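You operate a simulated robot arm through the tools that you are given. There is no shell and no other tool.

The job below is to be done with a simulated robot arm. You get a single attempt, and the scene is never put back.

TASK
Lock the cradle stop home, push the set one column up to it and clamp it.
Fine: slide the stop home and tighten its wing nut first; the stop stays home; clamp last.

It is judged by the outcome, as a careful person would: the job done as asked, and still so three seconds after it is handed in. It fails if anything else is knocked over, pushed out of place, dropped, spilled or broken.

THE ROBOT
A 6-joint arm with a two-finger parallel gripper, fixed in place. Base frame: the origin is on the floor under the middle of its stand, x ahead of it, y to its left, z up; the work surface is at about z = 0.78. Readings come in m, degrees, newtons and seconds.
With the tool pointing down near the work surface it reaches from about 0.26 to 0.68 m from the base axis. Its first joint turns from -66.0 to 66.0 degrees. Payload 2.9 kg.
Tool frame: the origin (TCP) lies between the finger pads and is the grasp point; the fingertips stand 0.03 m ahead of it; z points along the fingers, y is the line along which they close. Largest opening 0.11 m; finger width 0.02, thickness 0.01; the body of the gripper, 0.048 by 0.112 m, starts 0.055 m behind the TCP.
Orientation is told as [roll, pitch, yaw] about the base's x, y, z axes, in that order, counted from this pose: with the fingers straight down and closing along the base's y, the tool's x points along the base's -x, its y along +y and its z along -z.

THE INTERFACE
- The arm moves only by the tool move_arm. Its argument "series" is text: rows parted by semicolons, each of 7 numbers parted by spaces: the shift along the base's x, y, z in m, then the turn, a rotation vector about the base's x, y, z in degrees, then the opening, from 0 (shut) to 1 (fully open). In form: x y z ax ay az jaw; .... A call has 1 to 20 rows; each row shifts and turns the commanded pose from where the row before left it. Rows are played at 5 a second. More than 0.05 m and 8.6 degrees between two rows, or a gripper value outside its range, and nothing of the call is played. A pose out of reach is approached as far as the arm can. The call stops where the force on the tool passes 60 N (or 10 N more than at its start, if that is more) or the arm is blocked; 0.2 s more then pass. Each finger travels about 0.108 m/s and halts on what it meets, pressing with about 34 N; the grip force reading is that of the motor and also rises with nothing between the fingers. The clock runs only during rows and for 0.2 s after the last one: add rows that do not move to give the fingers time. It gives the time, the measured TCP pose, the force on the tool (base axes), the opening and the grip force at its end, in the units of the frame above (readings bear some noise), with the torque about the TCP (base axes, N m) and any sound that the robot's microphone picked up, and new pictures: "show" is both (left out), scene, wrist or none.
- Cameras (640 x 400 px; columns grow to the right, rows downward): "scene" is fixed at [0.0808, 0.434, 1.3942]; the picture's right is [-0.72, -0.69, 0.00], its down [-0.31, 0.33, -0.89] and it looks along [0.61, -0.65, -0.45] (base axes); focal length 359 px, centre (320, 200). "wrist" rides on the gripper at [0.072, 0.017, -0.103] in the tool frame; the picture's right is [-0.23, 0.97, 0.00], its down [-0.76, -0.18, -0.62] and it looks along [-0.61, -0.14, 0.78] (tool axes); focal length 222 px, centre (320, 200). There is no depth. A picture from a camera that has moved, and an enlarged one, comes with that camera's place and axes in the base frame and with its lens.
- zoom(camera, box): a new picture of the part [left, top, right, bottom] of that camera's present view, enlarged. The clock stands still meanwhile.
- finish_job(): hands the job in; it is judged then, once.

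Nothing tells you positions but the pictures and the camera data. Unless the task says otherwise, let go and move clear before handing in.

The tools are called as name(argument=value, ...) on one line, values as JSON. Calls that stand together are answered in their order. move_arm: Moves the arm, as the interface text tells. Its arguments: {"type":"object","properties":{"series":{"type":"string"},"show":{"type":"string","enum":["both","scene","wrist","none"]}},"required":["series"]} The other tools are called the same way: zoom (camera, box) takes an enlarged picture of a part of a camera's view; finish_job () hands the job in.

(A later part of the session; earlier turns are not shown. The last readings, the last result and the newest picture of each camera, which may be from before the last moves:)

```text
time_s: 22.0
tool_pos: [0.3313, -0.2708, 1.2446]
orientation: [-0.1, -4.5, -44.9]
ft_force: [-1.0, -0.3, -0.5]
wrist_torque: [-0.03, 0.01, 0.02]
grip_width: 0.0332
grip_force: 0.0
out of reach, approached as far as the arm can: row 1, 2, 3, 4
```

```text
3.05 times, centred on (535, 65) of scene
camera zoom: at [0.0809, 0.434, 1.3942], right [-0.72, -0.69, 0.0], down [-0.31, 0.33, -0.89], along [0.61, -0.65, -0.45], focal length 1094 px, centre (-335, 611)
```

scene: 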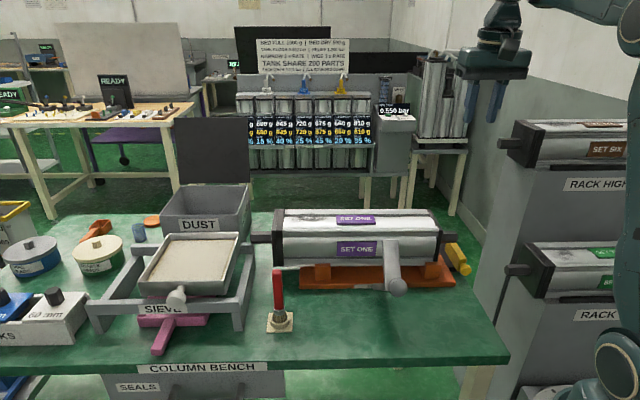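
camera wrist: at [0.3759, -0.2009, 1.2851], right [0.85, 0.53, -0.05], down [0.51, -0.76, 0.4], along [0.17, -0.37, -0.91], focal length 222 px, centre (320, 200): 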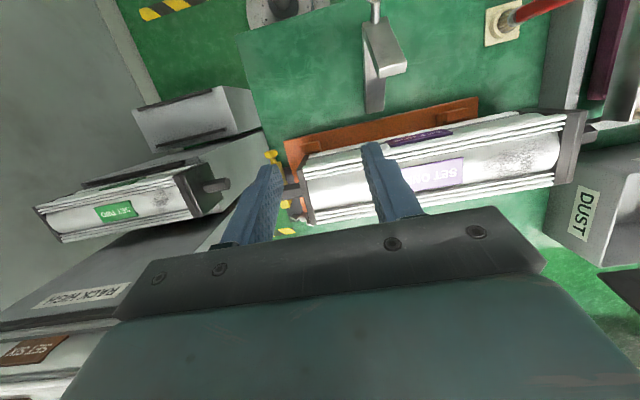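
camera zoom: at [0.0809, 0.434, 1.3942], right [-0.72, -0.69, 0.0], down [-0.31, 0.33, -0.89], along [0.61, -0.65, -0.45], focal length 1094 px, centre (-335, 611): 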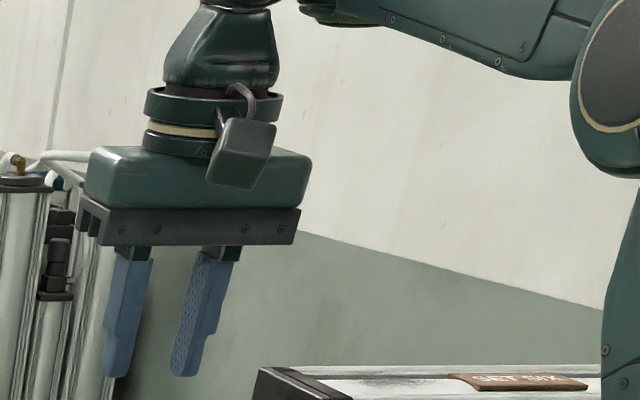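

The arm is still stuck at the same wrist limit. I'll go back to the last pose that was reached cleanly and look at the wrist joint there, to understand which side it's on.

move_arm(series="0.0157 0.0068 -0.0197 3.4 3.4 0 0.3; 0.0157 0.0068 -0.0197 3.4 3.4 0 0.3; 0.0157 0.0068 -0.0197 3.4 3.4 0 0.3; 0.0157 0.0068 -0.0197 3.4 3.4 0 0.3; 0 0 0 0 0 0 0.3", show="scene")

zoom(camera="scene", box=[400, 0, 600, 170])

```text
time_s: 23.2
tool_pos: [0.3929, -0.2511, 1.1736]
orientation: [-0.1, 14.7, -45.1]
ft_force: [0.8, -0.1, 0.5]
wrist_torque: [-0.02, -0.02, 0.04]
grip_width: 0.033
grip_force: 0.1
out of reach, approached as far as the arm can: row 2
```

scene: 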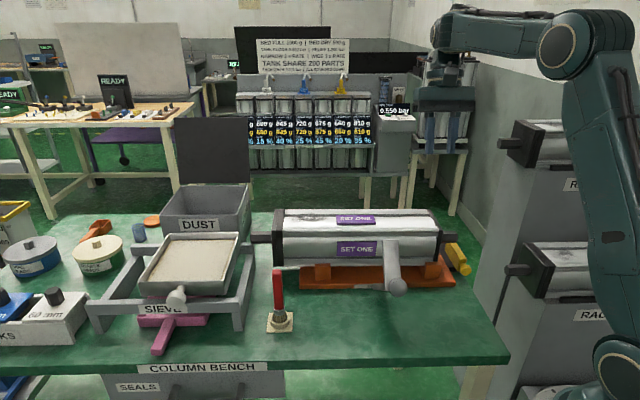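

```text
2.35 times, centred on (500, 85) of scene
camera zoom: at [0.0809, 0.4341, 1.3942], right [-0.72, -0.69, 0.0], down [-0.31, 0.33, -0.89], along [0.61, -0.65, -0.45], focal length 844 px, centre (-104, 471)
```

zoom: 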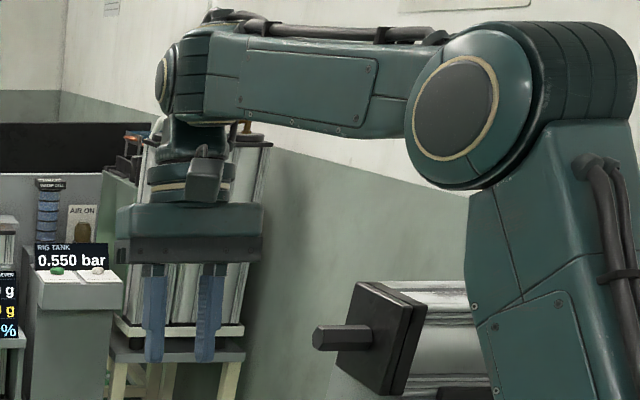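

zoom(camera="scene", box=[430, 0, 530, 110])

```text
3.64 times, centred on (480, 55) of scene
camera zoom: at [0.0809, 0.4341, 1.3942], right [-0.72, -0.69, 0.0], down [-0.31, 0.33, -0.89], along [0.61, -0.65, -0.45], focal length 1305 px, centre (-262, 727)
```

zoom: 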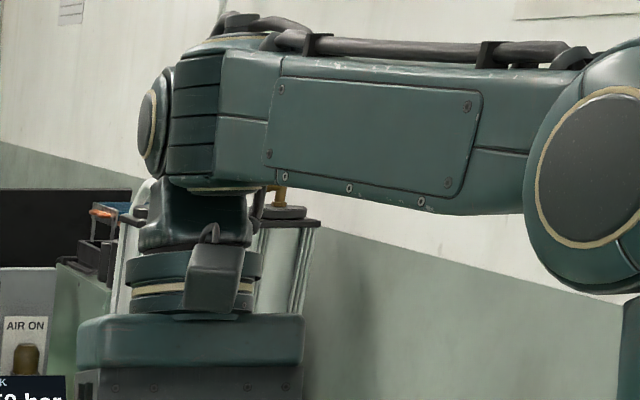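

Now I understand it: the wrist yaw axis lines up with the tool axis when the forearm-to-tool angle is 90°. That is a gimbal lock, and the solver gets stuck crossing it in-plane. I'll cross it with a deliberate sideways tilt of about 15°, starting with the roll.

move_arm(series="0.0123 0.0193 0.0023 4.89 -3.13 -1.49 0.3; 0.0123 0.0193 0.0023 4.89 -3.13 -1.49 0.3; 0 0 0 0 0 0 0.3", show="none")

```text
time_s: 24.0
tool_pos: [0.4171, -0.2131, 1.1773]
orientation: [11.7, 17.0, -44.6]
ft_force: [1.1, 0.7, 0.2]
wrist_torque: [0.0, 0.02, -0.01]
grip_width: 0.0331
grip_force: 0.1
```

move_arm(series="0.0056 -0.001 -0.0116 -3.77 -5.9 0 0.3; 0.0056 -0.001 -0.0116 -3.77 -5.9 0 0.3; 0.0056 -0.001 -0.0116 -3.77 -5.9 0 0.3; 0 0 0 0 0 0 0.3", show="none")

```text
time_s: 25.0
tool_pos: [0.4763, -0.2504, 1.2004]
orientation: [15.9, -3.5, -44.1]
ft_force: [-0.4, 0.2, 0.3]
wrist_torque: [0.0, 0.03, 0.01]
grip_width: 0.033
grip_force: 0.0
out of reach, approached as far as the arm can: row 2, 3
```

The sideways margin shows the wrist yaw joint is limited to about ±60°, so the hand must pass the 90° point exactly in the arm's own plane. I'll set up a pose with the tool tilt lying exactly in that plane, in open space.

move_arm(series="-0.0324 0.0138 -0.0106 -0.31 5.24 0.77 0.3; -0.0324 0.0138 -0.0106 -0.31 5.24 0.77 0.3; -0.0324 0.0138 -0.0106 -0.31 5.24 0.77 0.3; -0.0324 0.0138 -0.0106 -0.31 5.24 0.77 0.3; -0.0324 0.0138 -0.0106 -0.31 5.24 0.77 0.3; 0 0 0 0 0 0 0.3", show="none")

```text
time_s: 26.4
tool_pos: [0.3204, -0.1854, 1.1583]
orientation: [-3.2, 14.9, -42.2]
ft_force: [0.1, 0.3, -0.2]
wrist_torque: [0.0, -0.01, -0.02]
grip_width: 0.033
grip_force: 0.1
out of reach, approached as far as the arm can: row 1, 2, 3
```

The tool is now in-plane to within 0.1°. I'll cross slowly in 2.5° steps.

move_arm(series="0.0081 -0.0047 -0.0023 -1.252 -2.164 0 0.3; 0.0081 -0.0047 -0.0019 -1.252 -2.164 0 0.3; 0.0082 -0.0047 -0.0015 -1.252 -2.164 0 0.3; 0.0083 -0.0048 -0.0011 -1.252 -2.164 0 0.3; 0.0083 -0.0048 -0.0007 -1.252 -2.164 0 0.3; 0.0083 -0.0048 -0.0002 -1.252 -2.164 0 0.3; 0 0 0 0 0 0 0.3", show="none")

```text
time_s: 28.0
tool_pos: [0.3946, -0.2288, 1.1991]
orientation: [-0.1, 0.3, -41.7]
ft_force: [-0.2, 0.0, 0.3]
wrist_torque: [-0.03, -0.01, -0.01]
grip_width: 0.0331
grip_force: 0.1
out of reach, approached as far as the arm can: row 1, 2, 3, 4, 5, 6
```

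It is held at the same boundary again. I'll test the spin direction: turn the tool about its own axis here and see whether that frees the wrist.

move_arm(series="0 0 0 0 0 8 0.3; 0 0 0 0 0 8 0.3; 0 0 0 0 0 8 0.3; 0 0 0 0 0 0 0.3", show="scene")

zoom(camera="scene", box=[420, 0, 560, 130])

```text
time_s: 29.0
tool_pos: [0.3941, -0.2294, 1.2003]
orientation: [0.0, 0.2, -17.5]
ft_force: [0.9, 0.0, 0.0]
wrist_torque: [-0.01, 0.01, -0.02]
grip_width: 0.0331
grip_force: 0.2
```

scene: 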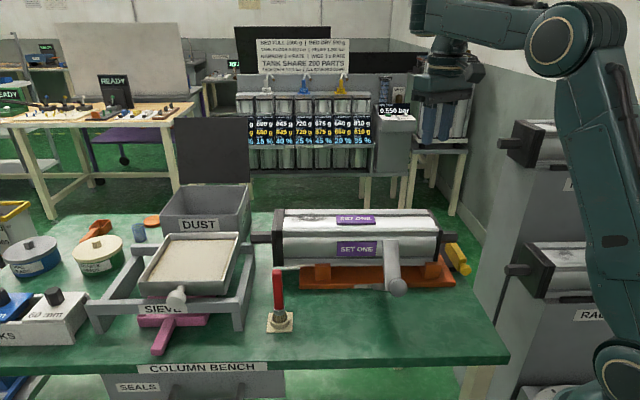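

```text
3.08 times, centred on (490, 65) of scene
camera zoom: at [0.0808, 0.434, 1.3942], right [-0.72, -0.69, 0.0], down [-0.31, 0.33, -0.89], along [0.61, -0.65, -0.45], focal length 1104 px, centre (-203, 615)
```

zoom: 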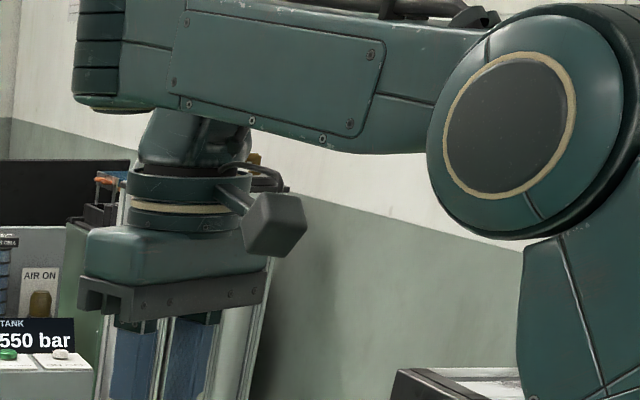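

move_arm(series="-0.008 0.005 -0.01 0 0 0 0.3; -0.008 0.005 -0.01 0 0 0 0.3; 0 0 0 0 0 0 0.3", show="none")

```text
time_s: 29.8
tool_pos: [0.3902, -0.2272, 1.2028]
orientation: [-0.1, 0.1, -17.7]
ft_force: [0.2, 0.6, 0.1]
wrist_torque: [0.01, -0.03, -0.01]
grip_width: 0.0329
grip_force: 0.0
out of reach, approached as far as the arm can: row 1, 2
```

Turning the tool is free, so the spin joint is not the cause. The wrist yaw joint was probably already off to one side when I tried to cross. I'll go deep into the folded region exactly in-plane, so the yaw joint centres itself, before crossing again.

move_arm(series="-0.025 0.01454 0 2.515 4.32 0 0.3; -0.025 0.01454 0 2.515 4.32 0 0.3; -0.025 0.01454 0 2.515 4.32 0 0.3; -0.025 0.01454 0 2.515 4.32 0 0.3; -0.025 0.01454 0 2.515 4.32 0 0.3; 0 0 0 2.515 4.32 0 0.3; 0 0 0 0 0 0 0.3", show="scene")

zoom(camera="scene", box=[440, 0, 580, 130])

```text
time_s: 31.4
tool_pos: [0.2589, -0.1508, 1.1937]
orientation: [7.1, 29.3, -15.8]
ft_force: [-0.4, 0.9, 0.6]
wrist_torque: [0.0, -0.02, 0.02]
grip_width: 0.033
grip_force: 0.0
out of reach, approached as far as the arm can: row 1
```

scene: 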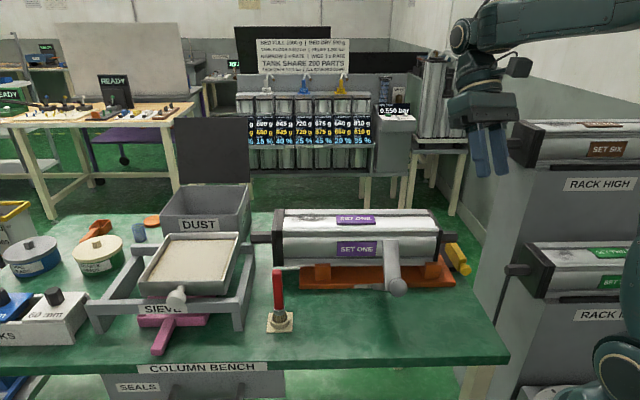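

```text
3.08 times, centred on (510, 65) of scene
camera zoom: at [0.0808, 0.4341, 1.3942], right [-0.72, -0.69, 0.0], down [-0.31, 0.33, -0.89], along [0.61, -0.65, -0.45], focal length 1104 px, centre (-265, 615)
```

zoom: 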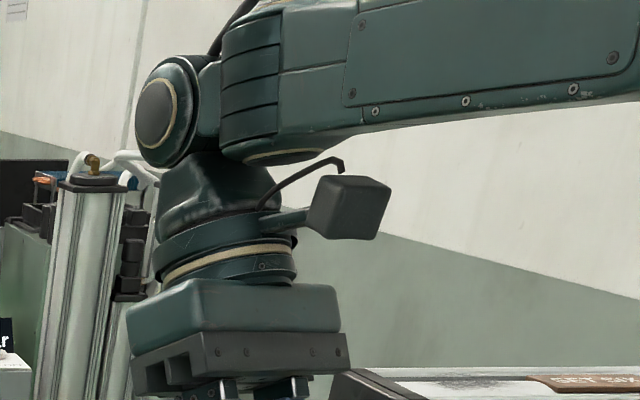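

Excellent view: the yaw joint is centred now, with the pitch joint's cap facing sideways, and the tool is in-plane. I'll approach the crossing with the forearm about level, then recheck before passing through.

move_arm(series="0.01432 -0.00833 0.0013 -1.509 -2.593 0 0.3; 0.01432 -0.00833 0.0013 -1.509 -2.593 0 0.3; 0.01432 -0.00833 0.0013 -1.509 -2.593 0 0.3; 0.01432 -0.00833 0.0013 -1.509 -2.593 0 0.3; 0.01432 -0.00833 0.0013 -1.509 -2.593 0 0.3; 0.01432 -0.00833 0.0013 -1.509 -2.593 0 0.3; 0 0 0 0 0 0 0.3", show="scene")

zoom(camera="scene", box=[420, 0, 560, 130])

```text
time_s: 33.0
tool_pos: [0.3451, -0.2002, 1.2012]
orientation: [2.7, 11.7, -17.4]
ft_force: [0.4, 0.6, -0.1]
wrist_torque: [-0.02, 0.01, 0.0]
grip_width: 0.0331
grip_force: 0.1
```

scene: 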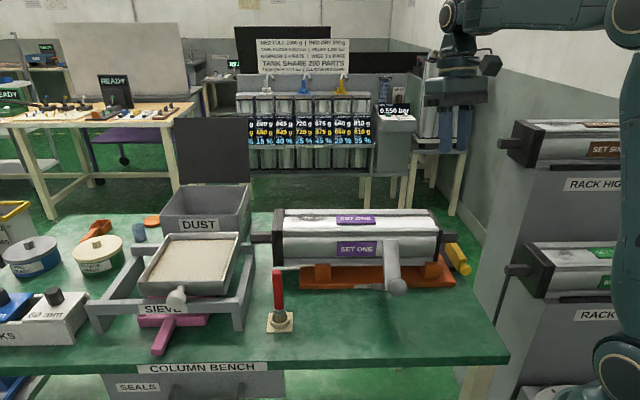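

```text
3.08 times, centred on (490, 65) of scene
camera zoom: at [0.0809, 0.434, 1.3942], right [-0.72, -0.69, 0.0], down [-0.31, 0.33, -0.89], along [0.61, -0.65, -0.45], focal length 1104 px, centre (-203, 615)
```

zoom: 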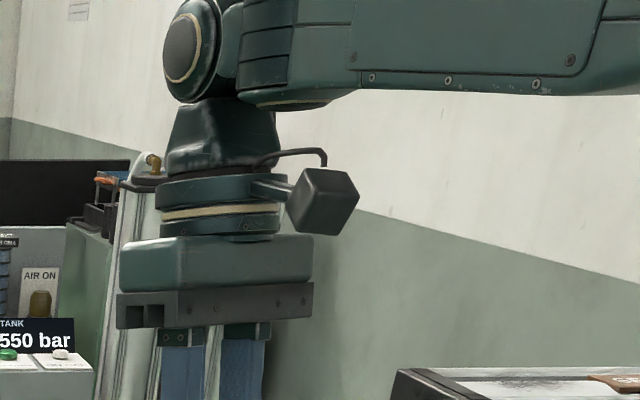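

No flags, and in-plane to 0.1°. I'll cross now in 1.5° steps.

move_arm(series="0.00493 -0.00286 -0.0011 -0.753 -1.2975 0 0.3; 0.00493 -0.00286 -0.001 -0.753 -1.2975 0 0.3; 0.00493 -0.00286 -0.0008 -0.753 -1.2975 0 0.3; 0.00493 -0.00286 -0.0007 -0.753 -1.2975 0 0.3; 0.00493 -0.00286 -0.0005 -0.753 -1.2975 0 0.3; 0.00493 -0.00286 -0.0004 -0.753 -1.2975 0 0.3; 0.00493 -0.00286 -0.0002 -0.753 -1.2975 0 0.3; 0.00493 -0.00286 -0.0001 -0.753 -1.2975 0 0.3; 0.00493 -0.00286 0 -0.753 -1.2975 0 0.3; 0.00493 -0.00286 0.0001 -0.753 -1.2975 0 0.3; 0 0 0 0 0 0 0.3", show="scene")

zoom(camera="scene", box=[420, 0, 560, 130])

```text
time_s: 35.4
tool_pos: [0.3932, -0.2295, 1.1966]
orientation: [-0.5, -2.9, -17.7]
ft_force: [0.5, -0.7, 0.3]
wrist_torque: [0.01, 0.0, 0.01]
grip_width: 0.033
grip_force: 0.0
```

scene: 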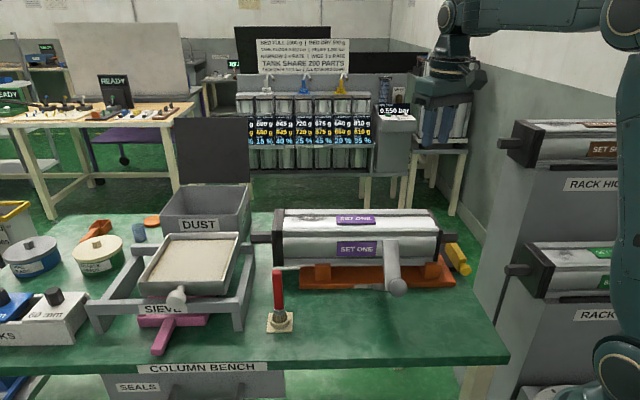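

```text
3.08 times, centred on (490, 65) of scene
camera zoom: at [0.0808, 0.434, 1.3942], right [-0.72, -0.69, 0.0], down [-0.31, 0.33, -0.89], along [0.61, -0.65, -0.45], focal length 1104 px, centre (-203, 615)
```

zoom: 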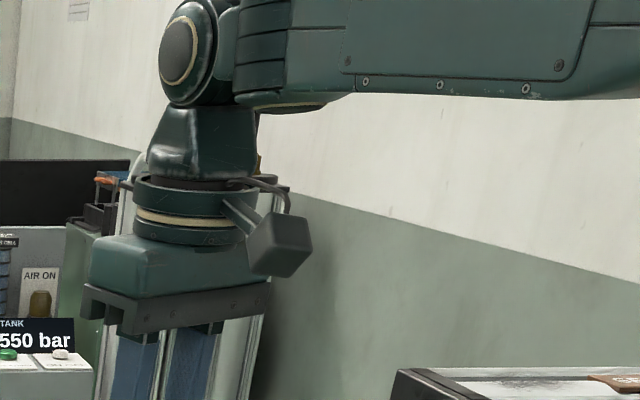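

Crossed with no flags, and the hand now leans outward on the normal side. I'll move further into the normal region, to tool-down at a lower height, and from now on I'll avoid inward tilts near full reach.

move_arm(series="0.004 -0.0023 -0.005 -1.5 -2.6 0 0.5; 0.004 -0.0023 -0.005 -1.5 -2.6 0 0.5; -0.005 0.003 -0.015 0 0 -4 0.5; -0.01 0.003 -0.02 0 0 -4 0.5; -0.01 0 -0.02 0 0 -4 0.5; -0.01 0 -0.02 0 0 -4 0.5; 0 0 0 0 0 0 0.5", show="none")

```text
time_s: 37.0
tool_pos: [0.3662, -0.2298, 1.1113]
orientation: [-1.7, -8.8, -33.7]
ft_force: [-0.4, -0.6, 0.0]
wrist_torque: [0.0, -0.01, 0.02]
grip_width: 0.0549
grip_force: 0.0
```

The arm behaves normally again. I'll bring the gripper, tilted so its body leans back from the column, to a point in front of and above the yellow knob.

move_arm(series="-0.0134 -0.0154 -0.0302 -1.13 -1.51 -1.78 0.5; -0.0134 -0.0154 -0.0302 -1.13 -1.51 -1.78 0.5; -0.0134 -0.0154 -0.0302 -1.13 -1.51 -1.78 0.5; -0.0134 -0.0154 -0.0302 -1.13 -1.51 -1.78 0.5; -0.0134 -0.0154 -0.0302 -1.13 -1.51 -1.78 0.5; -0.0134 -0.0154 -0.0302 -1.13 -1.51 -1.78 0.5; 0 0 0 0 0 0 0.5")

```text
time_s: 38.6
tool_pos: [0.2854, -0.3217, 0.9301]
orientation: [-1.5, -20.1, -44.4]
ft_force: [-0.1, 0.1, 0.1]
wrist_torque: [0.0, -0.01, -0.02]
grip_width: 0.0547
grip_force: 0.1
camera wrist: at [0.2258, -0.2348, 1.0019], right [0.84, 0.54, 0.06], down [0.24, -0.47, 0.85], along [0.49, -0.7, -0.52], focal length 222 px, centre (320, 200)
```

scene: 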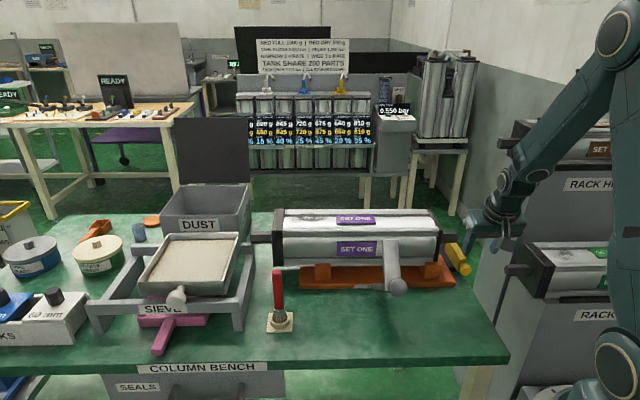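
wrist: 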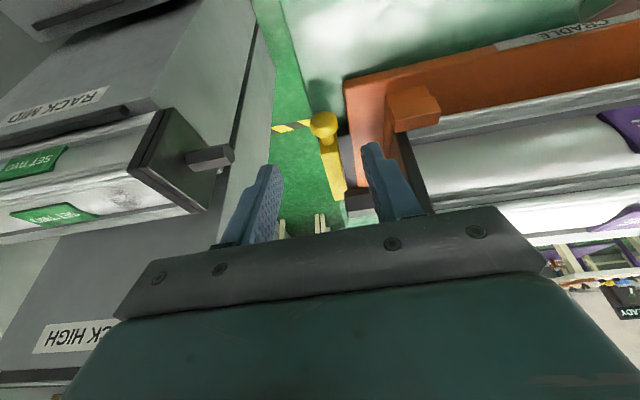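

The knob triangulates to about (s -0.025, q 0.479, z 0.82) in column axes. I'll lower the fingers to straddle it.

move_arm(series="0.009 -0.0085 -0.026 0 0 0 0.5; 0.009 -0.0085 -0.026 0 0 0 0.5; 0.0075 -0.0075 -0.024 0 0 0 0.5; 0.007 -0.0065 -0.022 0 0 0 0.5; 0 0 0 0 0 0 0.5")

zoom(camera="wrist", box=[230, 90, 430, 230])

zoom(camera="scene", box=[410, 180, 510, 290])

```text
time_s: 39.8
tool_pos: [0.3188, -0.352, 0.8335]
orientation: [-1.4, -20.2, -44.4]
ft_force: [-0.4, -0.3, 0.8]
wrist_torque: [0.02, -0.01, 0.02]
grip_width: 0.0549
grip_force: 0.1
camera wrist: at [0.2582, -0.2653, 0.9045], right [0.84, 0.54, 0.06], down [0.24, -0.47, 0.85], along [0.49, -0.7, -0.52], focal length 222 px, centre (320, 200)
```

scene: 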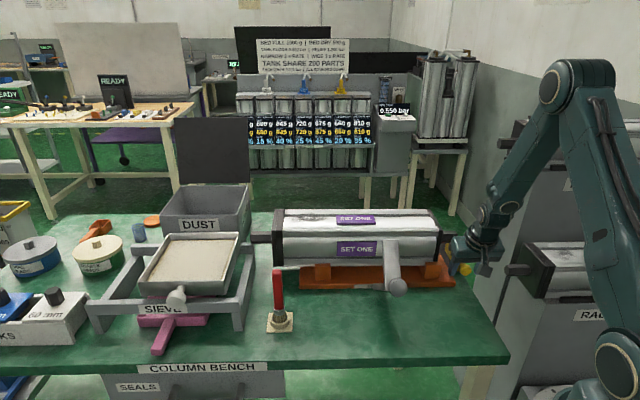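
wrist: 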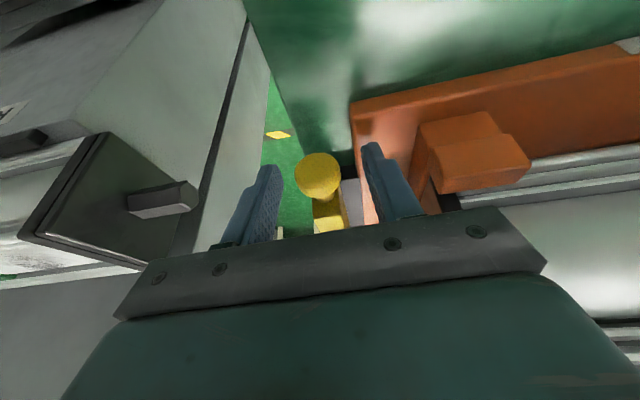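

```text
2.86 times, centred on (330, 160) of wrist
camera zoom: at [0.2582, -0.2653, 0.9045], right [0.84, 0.54, 0.06], down [0.24, -0.47, 0.85], along [0.49, -0.7, -0.52], focal length 635 px, centre (291, 314)
```

zoom: 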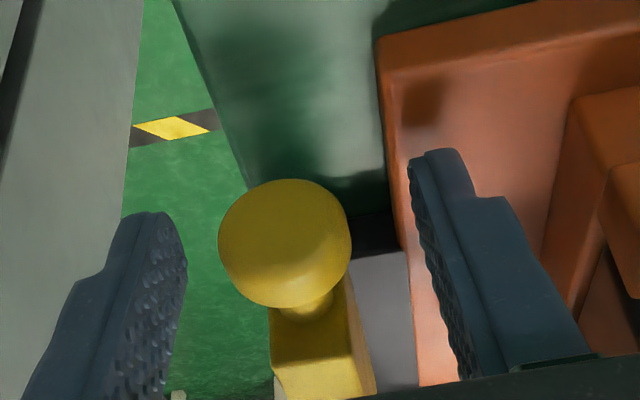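

```text
3.64 times, centred on (460, 235) of scene
camera zoom: at [0.0809, 0.434, 1.3942], right [-0.72, -0.69, 0.0], down [-0.31, 0.33, -0.89], along [0.61, -0.65, -0.45], focal length 1305 px, centre (-189, 73)
```

zoom: 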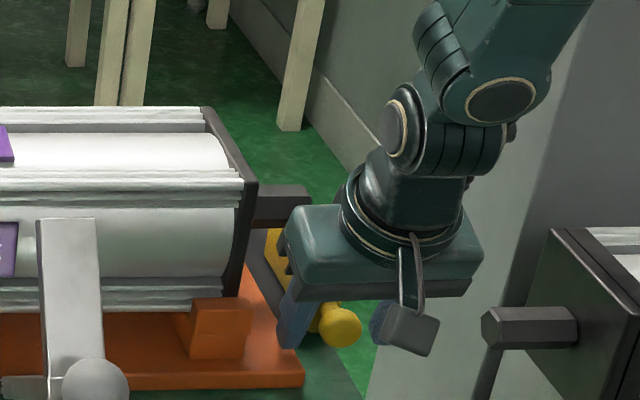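

The fingers straddle the knob. I'll close on it.

move_arm(series="0 0 0 0 0 0 0.3; 0 0 0 0 0 0 0.1; 0 0 0 0 0 0 0.1; 0 0 0 0 0 0 0.1", show="wrist")

zoom(camera="wrist", box=[230, 90, 430, 230])

```text
time_s: 40.8
tool_pos: [0.3179, -0.3508, 0.8318]
orientation: [-1.4, -20.1, -44.4]
ft_force: [0.7, -2.4, -4.6]
wrist_torque: [-0.14, -0.1, -0.02]
grip_width: 0.0273
grip_force: 45.2
camera wrist: at [0.2581, -0.2652, 0.9047], right [0.84, 0.54, 0.06], down [0.24, -0.47, 0.85], along [0.49, -0.7, -0.52], focal length 222 px, centre (320, 200)
```

wrist: 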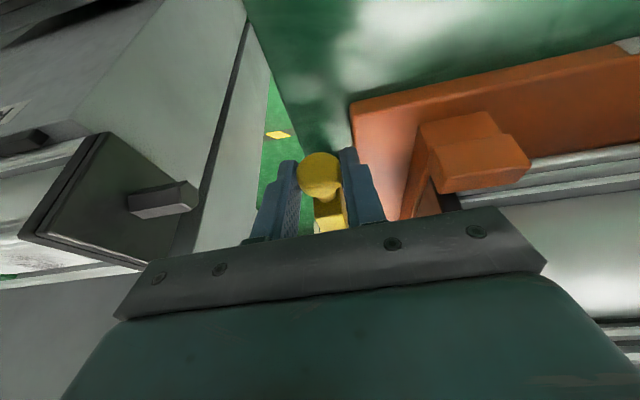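

```text
2.86 times, centred on (330, 160) of wrist
camera zoom: at [0.2581, -0.2652, 0.9047], right [0.84, 0.54, 0.06], down [0.24, -0.47, 0.85], along [0.49, -0.7, -0.52], focal length 635 px, centre (291, 314)
```

zoom: 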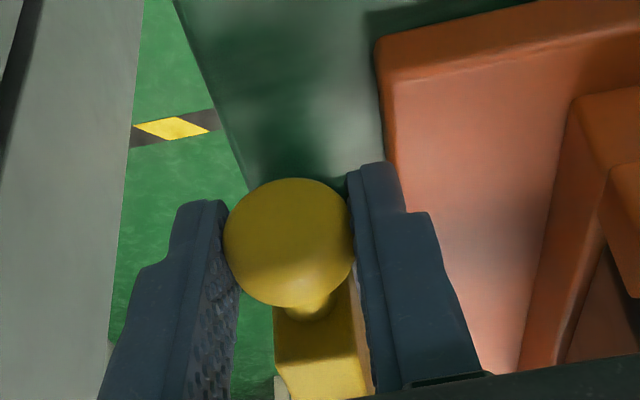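

The knob is gripped. I'll try a small slide towards the cradle along the column axis and watch the force.

move_arm(series="0.0018 0.0018 0 0 0 0 0.1; 0.0018 0.0018 0 0 0 0 0.1; 0 0 0 0 0 0 0.1", show="wrist")

zoom(camera="wrist", box=[230, 90, 430, 230])

```text
time_s: 41.6
tool_pos: [0.3226, -0.3476, 0.8335]
orientation: [-1.3, -20.1, -44.4]
ft_force: [-6.4, 5.8, 15.9]
wrist_torque: [0.18, 0.25, -0.04]
grip_width: 0.0273
grip_force: 45.0
camera wrist: at [0.2615, -0.2618, 0.9046], right [0.84, 0.54, 0.06], down [0.24, -0.47, 0.85], along [0.49, -0.7, -0.52], focal length 222 px, centre (320, 200)
```

wrist: 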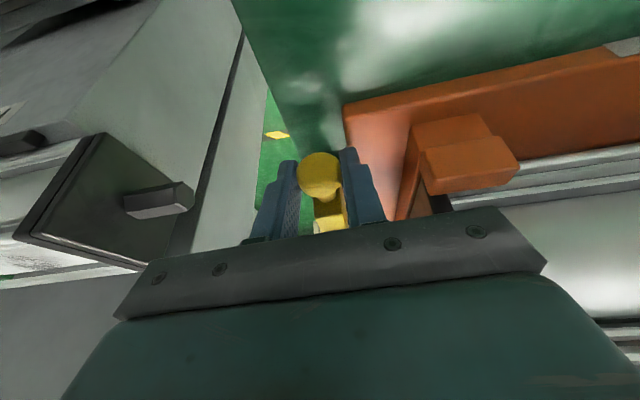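

```text
2.86 times, centred on (330, 160) of wrist
camera zoom: at [0.2615, -0.2618, 0.9046], right [0.84, 0.54, 0.06], down [0.24, -0.47, 0.85], along [0.49, -0.7, -0.52], focal length 635 px, centre (291, 314)
```

zoom: 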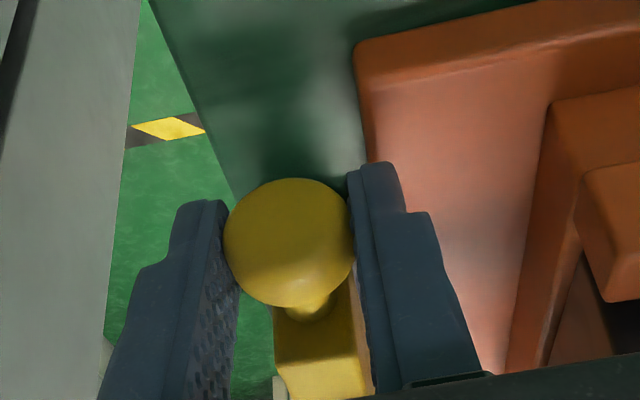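

The stop slides freely in that direction, with almost no force along the axis. I'll keep sliding it home in small steps until it meets resistance.

move_arm(series="0.0018 0.0018 0 0 0 0 0.1; 0.0018 0.0018 0 0 0 0 0.1; 0.0018 0.0018 0 0 0 0 0.1; 0.0018 0.0018 0 0 0 0 0.1; 0 0 0 0 0 0 0.1", show="wrist")

zoom(camera="wrist", box=[230, 90, 430, 230])

```text
time_s: 42.8
tool_pos: [0.3274, -0.3443, 0.8325]
orientation: [-1.9, -20.1, -44.6]
ft_force: [-23.2, -12.7, 22.7]
wrist_torque: [-0.29, 0.16, -0.28]
grip_width: 0.027
grip_force: 44.6
camera wrist: at [0.267, -0.2564, 0.904], right [0.84, 0.54, 0.05], down [0.24, -0.46, 0.85], along [0.48, -0.71, -0.52], focal length 222 px, centre (320, 200)
```

wrist: 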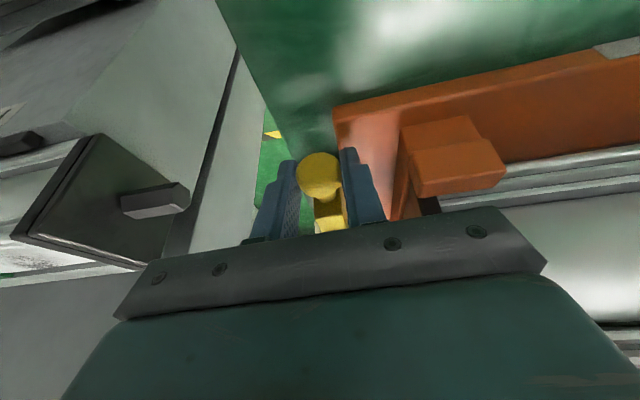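

```text
2.86 times, centred on (330, 160) of wrist
camera zoom: at [0.267, -0.2564, 0.904], right [0.84, 0.54, 0.05], down [0.24, -0.46, 0.85], along [0.48, -0.71, -0.52], focal length 635 px, centre (291, 314)
```

zoom: 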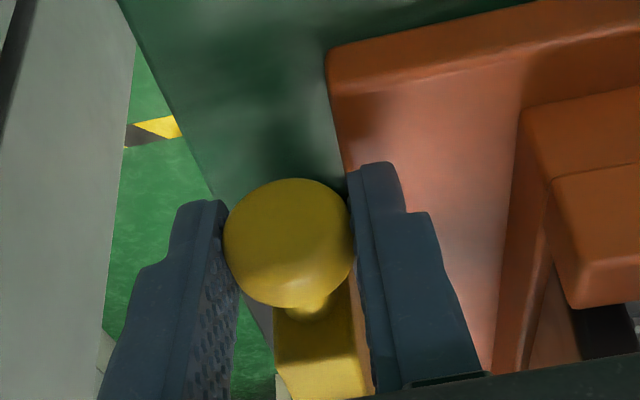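

It now resists with about 25 N along the axis, after sliding about 12 mm to the cradle's edge. I'll push slightly more to confirm it is against its hard stop and not just sticking.

move_arm(series="0.0012 0.0012 0 0 0 0 0.1; 0 0 0 0 0 0 0.1", show="none")

zoom(camera="wrist", box=[280, 130, 380, 230])

```text
time_s: 43.4
tool_pos: [0.3261, -0.3444, 0.8329]
orientation: [-2.2, -20.3, -44.6]
ft_force: [-28.0, -17.5, 21.9]
wrist_torque: [-0.89, -0.11, -0.14]
grip_width: 0.0271
grip_force: 45.0
```

```text
4.00 times, centred on (330, 180) of wrist
camera zoom: at [0.2675, -0.2561, 0.9039], right [0.84, 0.53, 0.04], down [0.25, -0.46, 0.85], along [0.48, -0.71, -0.52], focal length 888 px, centre (280, 280)
```

zoom: 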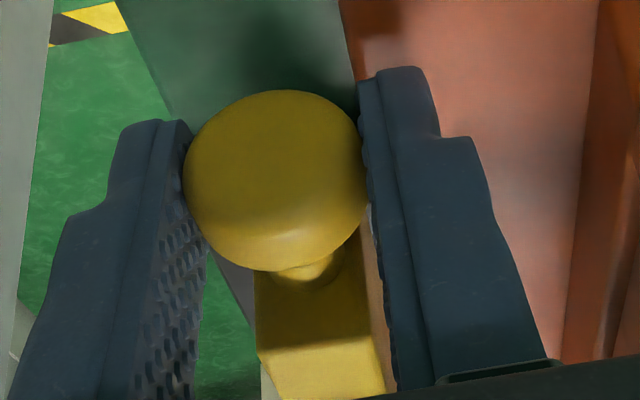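

It did not move any further, so the stop is home. I'll take the push off, then let go of the knob and lift away.

move_arm(series="-0.0015 -0.0015 0 0 0 0 0.1; -0.0014 -0.0014 0 0 0 0 0.1; 0 0 0 0 0 0 0.1", show="none")

```text
time_s: 44.2
tool_pos: [0.3268, -0.3441, 0.8325]
orientation: [-1.7, -20.1, -44.3]
ft_force: [-16.8, -14.0, 17.3]
wrist_torque: [-0.47, -0.01, -0.23]
grip_width: 0.0274
grip_force: 45.2
```

move_arm(series="-0.0012 -0.0012 0 0 0 0 0.1; -0.0008 -0.0008 0 0 0 0 0.1; 0 0 0 0 0 0 0.1", show="none")

```text
time_s: 45.0
tool_pos: [0.327, -0.3447, 0.8327]
orientation: [-1.5, -20.2, -44.3]
ft_force: [-9.5, -1.6, 29.2]
wrist_torque: [0.14, 0.4, -0.03]
grip_width: 0.0274
grip_force: 45.6
```

move_arm(series="0 0 0 0 0 0 0.35; 0 0 0 0 0 0 0.5; 0 0 0 0 0 0 0.5", show="wrist")

zoom(camera="wrist", box=[230, 90, 430, 230])

```text
time_s: 45.8
tool_pos: [0.3259, -0.3442, 0.8309]
orientation: [-1.5, -20.0, -44.4]
ft_force: [0.9, 0.0, -0.5]
wrist_torque: [0.03, -0.03, 0.01]
grip_width: 0.0549
grip_force: 0.1
camera wrist: at [0.2657, -0.2576, 0.9031], right [0.84, 0.54, 0.06], down [0.24, -0.47, 0.85], along [0.49, -0.7, -0.52], focal length 222 px, centre (320, 200)
```

wrist: 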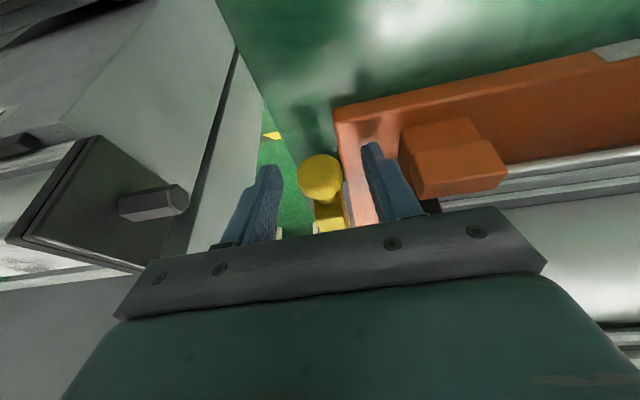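

```text
2.86 times, centred on (330, 160) of wrist
camera zoom: at [0.2657, -0.2576, 0.9031], right [0.84, 0.54, 0.06], down [0.24, -0.47, 0.85], along [0.49, -0.7, -0.52], focal length 635 px, centre (291, 314)
```

zoom: 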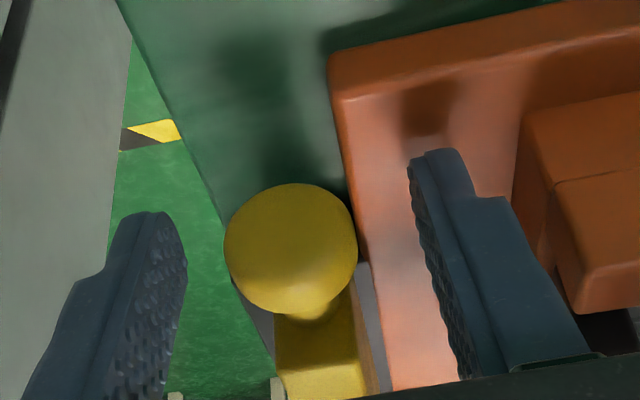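

The stop is released and stays home. Next is the wing nut. The column's end cap leaves room only for certain gripper angles, and I want the camera on the far side, so I'll back off, straighten the tool and test how far it can spin.

move_arm(series="-0.007 0.007 0.022 0 0 0 0.5; -0.009 0.009 0.03 0 0 0 0.5; -0.009 0.009 0.035 0 0 0 0.5; 0 0 0.035 3.5 3.5 0 0.5; 0 0 0.035 3.5 3.5 0 0.5; 0 0 0.03 3.5 3.5 0 0.5; 0 0 0 0 0 0 0.5")

zoom(camera="wrist", box=[280, 60, 440, 200])

```text
time_s: 47.4
tool_pos: [0.3007, -0.3191, 1.0209]
orientation: [-1.2, -5.2, -44.4]
ft_force: [-0.6, -0.4, -0.7]
wrist_torque: [0.03, -0.02, -0.01]
grip_width: 0.055
grip_force: 0.2
camera wrist: at [0.256, -0.248, 1.1166], right [0.84, 0.54, 0.0], down [0.39, -0.61, 0.69], along [0.37, -0.59, -0.72], focal length 222 px, centre (320, 200)
```

scene: 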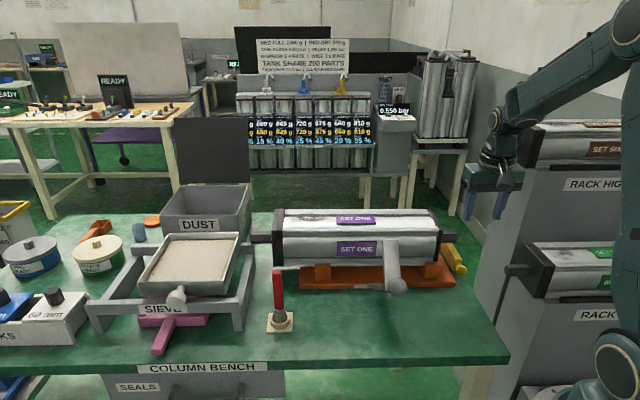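
wrist: 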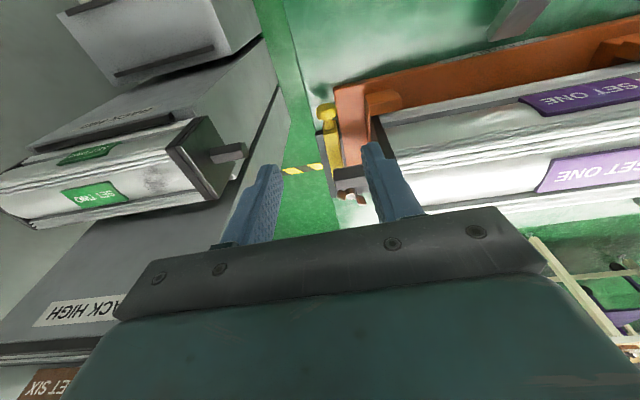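

```text
2.86 times, centred on (360, 130) of wrist
camera zoom: at [0.256, -0.248, 1.1166], right [0.84, 0.54, 0.0], down [0.39, -0.61, 0.69], along [0.37, -0.59, -0.72], focal length 635 px, centre (206, 400)
```

zoom: 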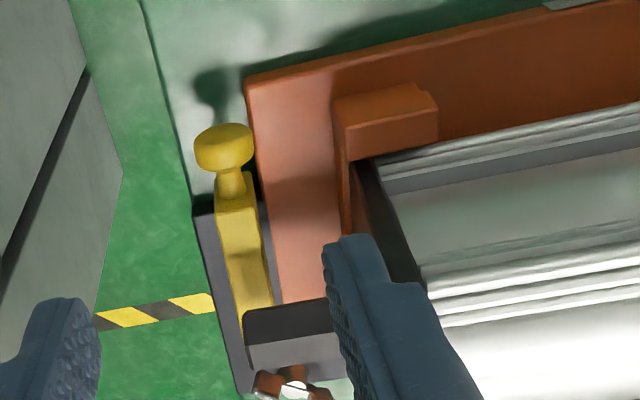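

The stop now sits snug against the cradle, and the nut is still at about (0.453, -0.457). I'll straighten the tool and spin it counter-clockwise in clear space, to see how much rotation I have for the clockwise tightening.

move_arm(series="0.005 0.005 0 3.5 3.5 5 0.5; 0.005 0.005 0 0.8 -0.6 8 0.5; 0.005 0.005 0 0 0 8.4 0.5; 0.005 0.005 0 0 0 8.4 0.5; 0.005 0.005 0 0 0 8.4 0.5; 0.005 0.005 0 0 0 8.4 0.5; 0.005 0.005 0 0 0 8.4 0.5; 0 0 0 0 0 8.4 0.5; 0 0 0 0 0 8.4 0.5; 0 0 0 0 0 8.4 0.5; 0 0 0 0 0 8.4 0.5; 0 0 0 0 0 8.4 0.5; 0 0 0 0 0 8.4 0.5; 0 0 0 0 0 8.4 0.5; 0 0 0 0 0 8.4 0.5; 0 0 0 0 0 0 0.5", show="none")

```text
time_s: 50.8
tool_pos: [0.3366, -0.2846, 1.0189]
orientation: [0.0, -0.3, 77.8]
ft_force: [0.3, -0.4, 0.2]
wrist_torque: [-0.03, -0.04, 0.0]
grip_width: 0.0552
grip_force: 0.2
```

move_arm(series="0 0 0 0 0 8.4 0.5; 0 0 0 0 0 8.4 0.5; 0 0 0 0 0 8.4 0.5; 0 0 0 0 0 8.4 0.5; 0 0 0 0 0 8.4 0.5; 0 0 0 0 0 8.4 0.5; 0 0 0 0 0 8.4 0.5; 0 0 0 0 0 8.4 0.5; 0 0 0 0 0 5 0.5; 0 0 0 0 0 0 0.5", show="both")

```text
time_s: 53.0
tool_pos: [0.4093, -0.1882, 1.0327]
orientation: [-1.1, -0.5, 148.7]
ft_force: [0.6, 0.7, -0.7]
wrist_torque: [-0.01, 0.02, -0.02]
grip_width: 0.0549
grip_force: 0.0
out of reach, approached as far as the arm can: row 7, 8, 9
camera wrist: at [0.4613, -0.2421, 1.1359], right [-0.7, -0.71, -0.02], down [-0.56, 0.53, 0.63], along [-0.44, 0.45, -0.77], focal length 222 px, centre (320, 200)
```

scene: 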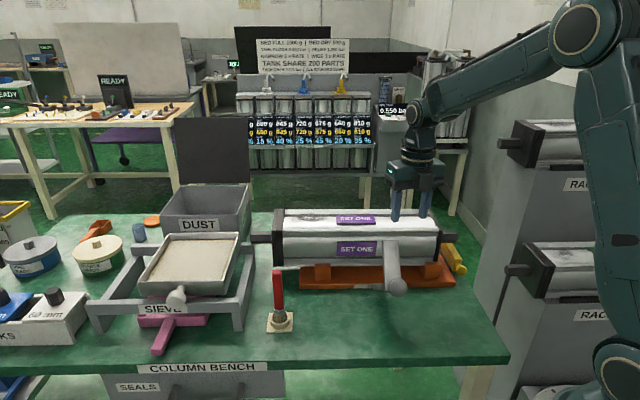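
wrist: 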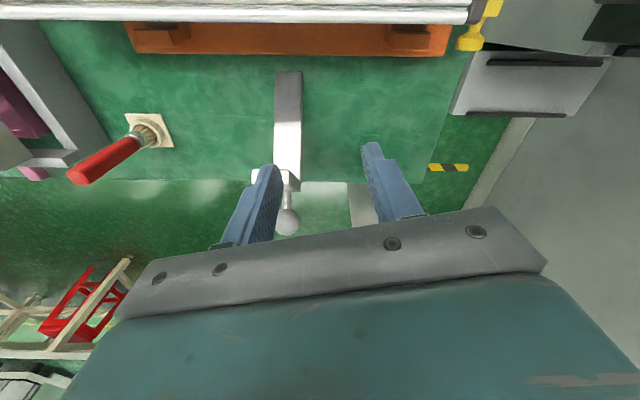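

The spin joint tops out at about ψ = 128° at this azimuth, so I'll tighten in two grips. First I'll spin back to about -38° and hover near the end of the column for a close look at the nut.

move_arm(series="-0.0019 -0.008 -0.0007 0.3 0.2 -8.2 0.64; -0.0019 -0.008 -0.0007 0.3 0.2 -8.2 0.64; -0.0019 -0.008 -0.0007 0.3 0.2 -8.2 0.64; -0.0019 -0.008 -0.0007 0 0 -8.3 0.64; -0.0019 -0.008 -0.0007 0 0 -8.3 0.64; -0.0019 -0.008 -0.0007 0 0 -8.3 0.64; -0.0019 -0.008 -0.0007 0 0 -8.3 0.64; -0.0019 -0.008 -0.0007 0 0 -8.3 0.64; -0.0019 -0.008 -0.0007 0 0 -8.3 0.64; -0.0019 -0.008 -0.0007 0 0 -8.3 0.64; -0.0019 -0.008 -0.0007 0 0 -8.3 0.64; -0.0019 -0.008 -0.0007 0 0 -8.3 0.64; -0.0019 -0.008 -0.0007 0 0 -8.3 0.64; -0.0019 -0.008 -0.0007 0 0 -8.3 0.64; -0.0019 -0.008 -0.0007 0 0 -8.3 0.64; -0.0019 -0.008 -0.0007 0 0 -8.3 0.64; -0.0019 -0.008 -0.0007 0 0 -8.3 0.64; -0.0019 -0.008 -0.0007 0 0 -8.3 0.64; 0 0 0 0 0 0 0.64", show="none")

```text
time_s: 57.0
tool_pos: [0.3739, -0.3328, 1.0222]
orientation: [-0.2, -1.4, 0.6]
ft_force: [-0.5, -0.1, -0.2]
wrist_torque: [0.0, -0.01, 0.01]
grip_width: 0.0706
grip_force: 0.1
```

move_arm(series="0.0098 -0.0186 -0.0074 0 0 -7.7 0.64; 0.0098 -0.0186 -0.0074 0 0 -7.7 0.64; 0.0098 -0.0186 -0.0074 0 0 -7.7 0.64; 0.0098 -0.0186 -0.0074 0 0 -7.7 0.64; 0.0098 -0.0186 -0.0074 0 0 -7.7 0.64; 0 0 0 0 0 0 0.64")

zoom(camera="wrist", box=[240, 90, 420, 230])

```text
time_s: 58.4
tool_pos: [0.424, -0.4263, 0.9843]
orientation: [-0.2, -1.4, -37.8]
ft_force: [-0.2, 0.2, 0.4]
wrist_torque: [0.01, -0.02, -0.01]
grip_width: 0.0706
grip_force: 0.0
camera wrist: at [0.3754, -0.3663, 1.0856], right [0.78, 0.63, 0.0], down [0.48, -0.6, 0.64], along [0.41, -0.5, -0.77], focal length 222 px, centre (320, 200)
```

scene: 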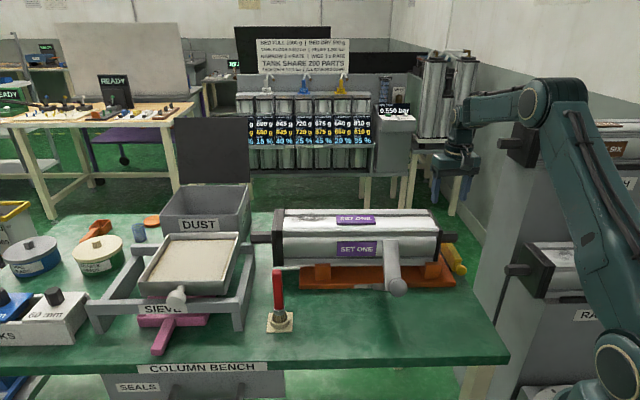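
wrist: 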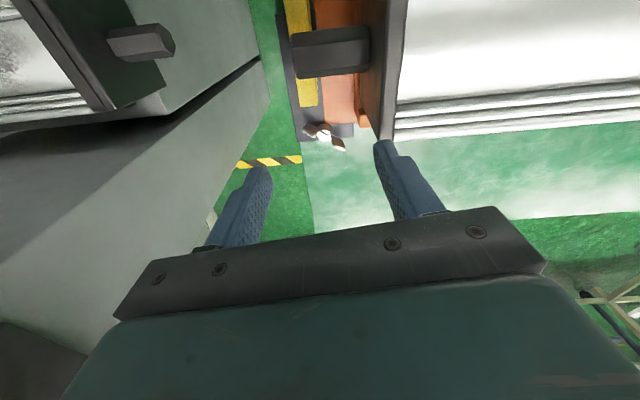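

```text
2.86 times, centred on (330, 160) of wrist
camera zoom: at [0.3754, -0.3663, 1.0856], right [0.78, 0.63, 0.0], down [0.48, -0.6, 0.64], along [0.41, -0.5, -0.77], focal length 635 px, centre (291, 314)
```

zoom: 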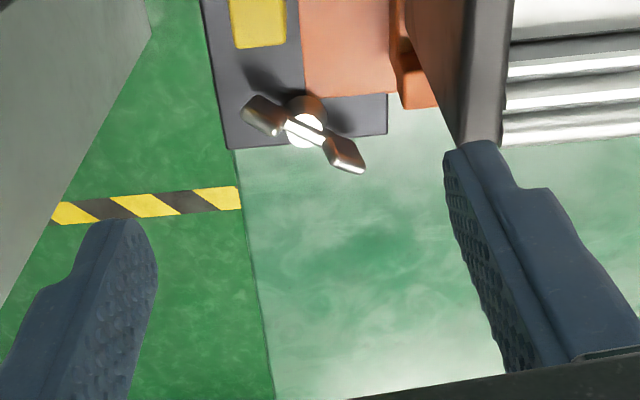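

The nut's axis is at about (0.4565, -0.456), with its wings at about 11° from x and a span of about 62 mm. I'll move out beyond the end cap and descend over the nut in stages.

move_arm(series="0.0146 -0.0136 -0.005 0 0 0 0.64; 0.009 -0.008 -0.025 0 0 0 0.64; 0.009 -0.008 -0.03 0 0 0 0.64; 0 0 -0.03 0 0 0 0.64; 0 0 0 0 0 0 0.64")

zoom(camera="wrist", box=[220, 90, 420, 230])

zoom(camera="scene", box=[400, 120, 520, 260])

```text
time_s: 59.6
tool_pos: [0.4538, -0.4567, 0.8939]
orientation: [-0.2, -1.3, -37.7]
ft_force: [-0.5, 0.2, 0.2]
wrist_torque: [-0.02, 0.0, -0.04]
grip_width: 0.0702
grip_force: 0.0
camera wrist: at [0.4051, -0.397, 0.9964], right [0.77, 0.63, 0.0], down [0.48, -0.59, 0.64], along [0.41, -0.5, -0.77], focal length 222 px, centre (320, 200)
```

scene: 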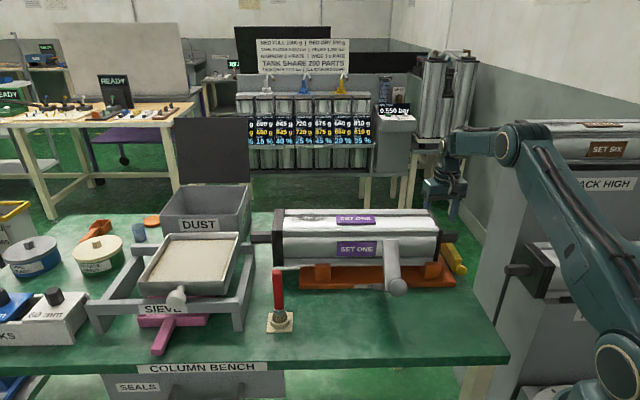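
wrist: 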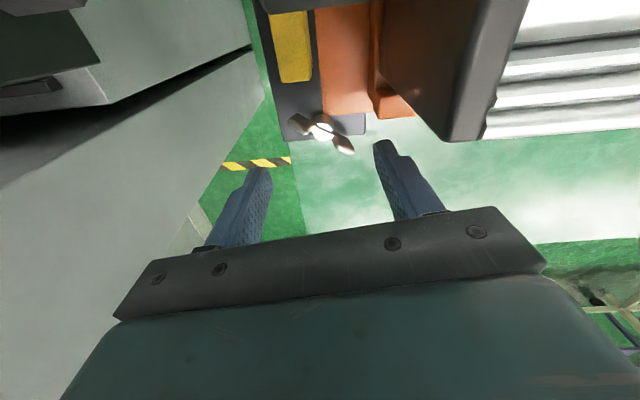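

```text
2.86 times, centred on (320, 160) of wrist
camera zoom: at [0.4051, -0.397, 0.9964], right [0.77, 0.63, 0.0], down [0.48, -0.59, 0.64], along [0.41, -0.5, -0.77], focal length 635 px, centre (320, 314)
```

zoom: 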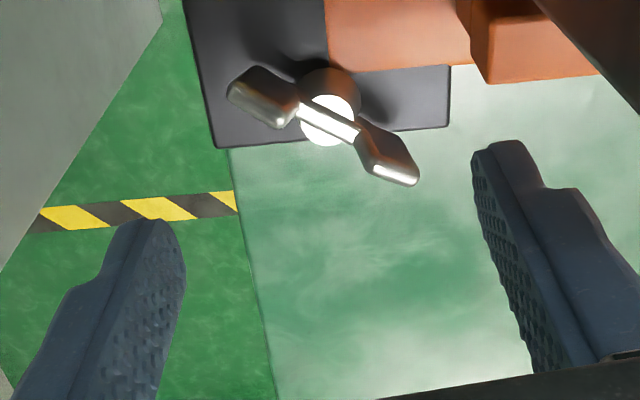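

```text
2.86 times, centred on (460, 190) of scene
camera zoom: at [0.0809, 0.434, 1.3942], right [-0.72, -0.69, 0.0], down [-0.31, 0.33, -0.89], along [0.61, -0.65, -0.45], focal length 1025 px, centre (-80, 229)
```

zoom: 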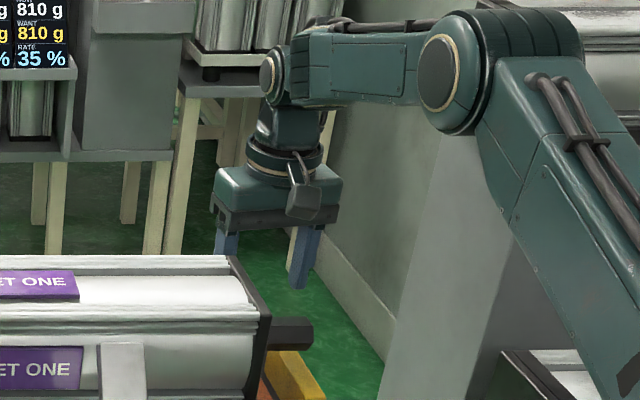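

The nut is centred to within about 2 mm. I'll correct that and lower the fingers to straddle the wings.

move_arm(series="0.001 0.001 -0.02 0 0 0 0.64; 0.001 0.001 -0.02 0 0 0 0.64; 0 0 -0.015 0 0 0 0.64; 0 0 0 0 0 0 0.64", show="wrist")

zoom(camera="wrist", box=[220, 60, 440, 230])

```text
time_s: 60.6
tool_pos: [0.4575, -0.4537, 0.8431]
orientation: [-0.2, -1.6, -37.5]
ft_force: [-14.9, 11.1, 36.5]
wrist_torque: [1.55, -0.65, 0.93]
grip_width: 0.0703
grip_force: 0.1
camera wrist: at [0.4082, -0.3936, 0.9447], right [0.77, 0.63, 0.0], down [0.48, -0.59, 0.64], along [0.41, -0.5, -0.76], focal length 222 px, centre (320, 200)
```

wrist: 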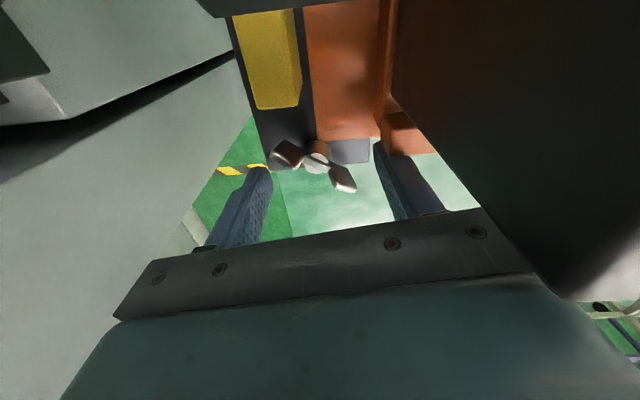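

```text
2.35 times, centred on (330, 145) of wrist
camera zoom: at [0.4082, -0.3936, 0.9447], right [0.77, 0.63, 0.0], down [0.48, -0.59, 0.64], along [0.41, -0.5, -0.76], focal length 523 px, centre (296, 329)
```

zoom: 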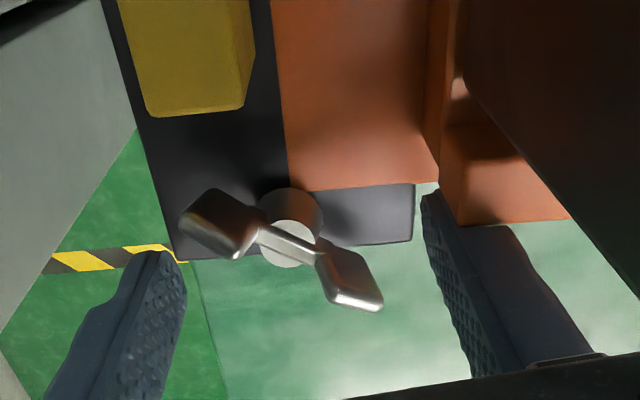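

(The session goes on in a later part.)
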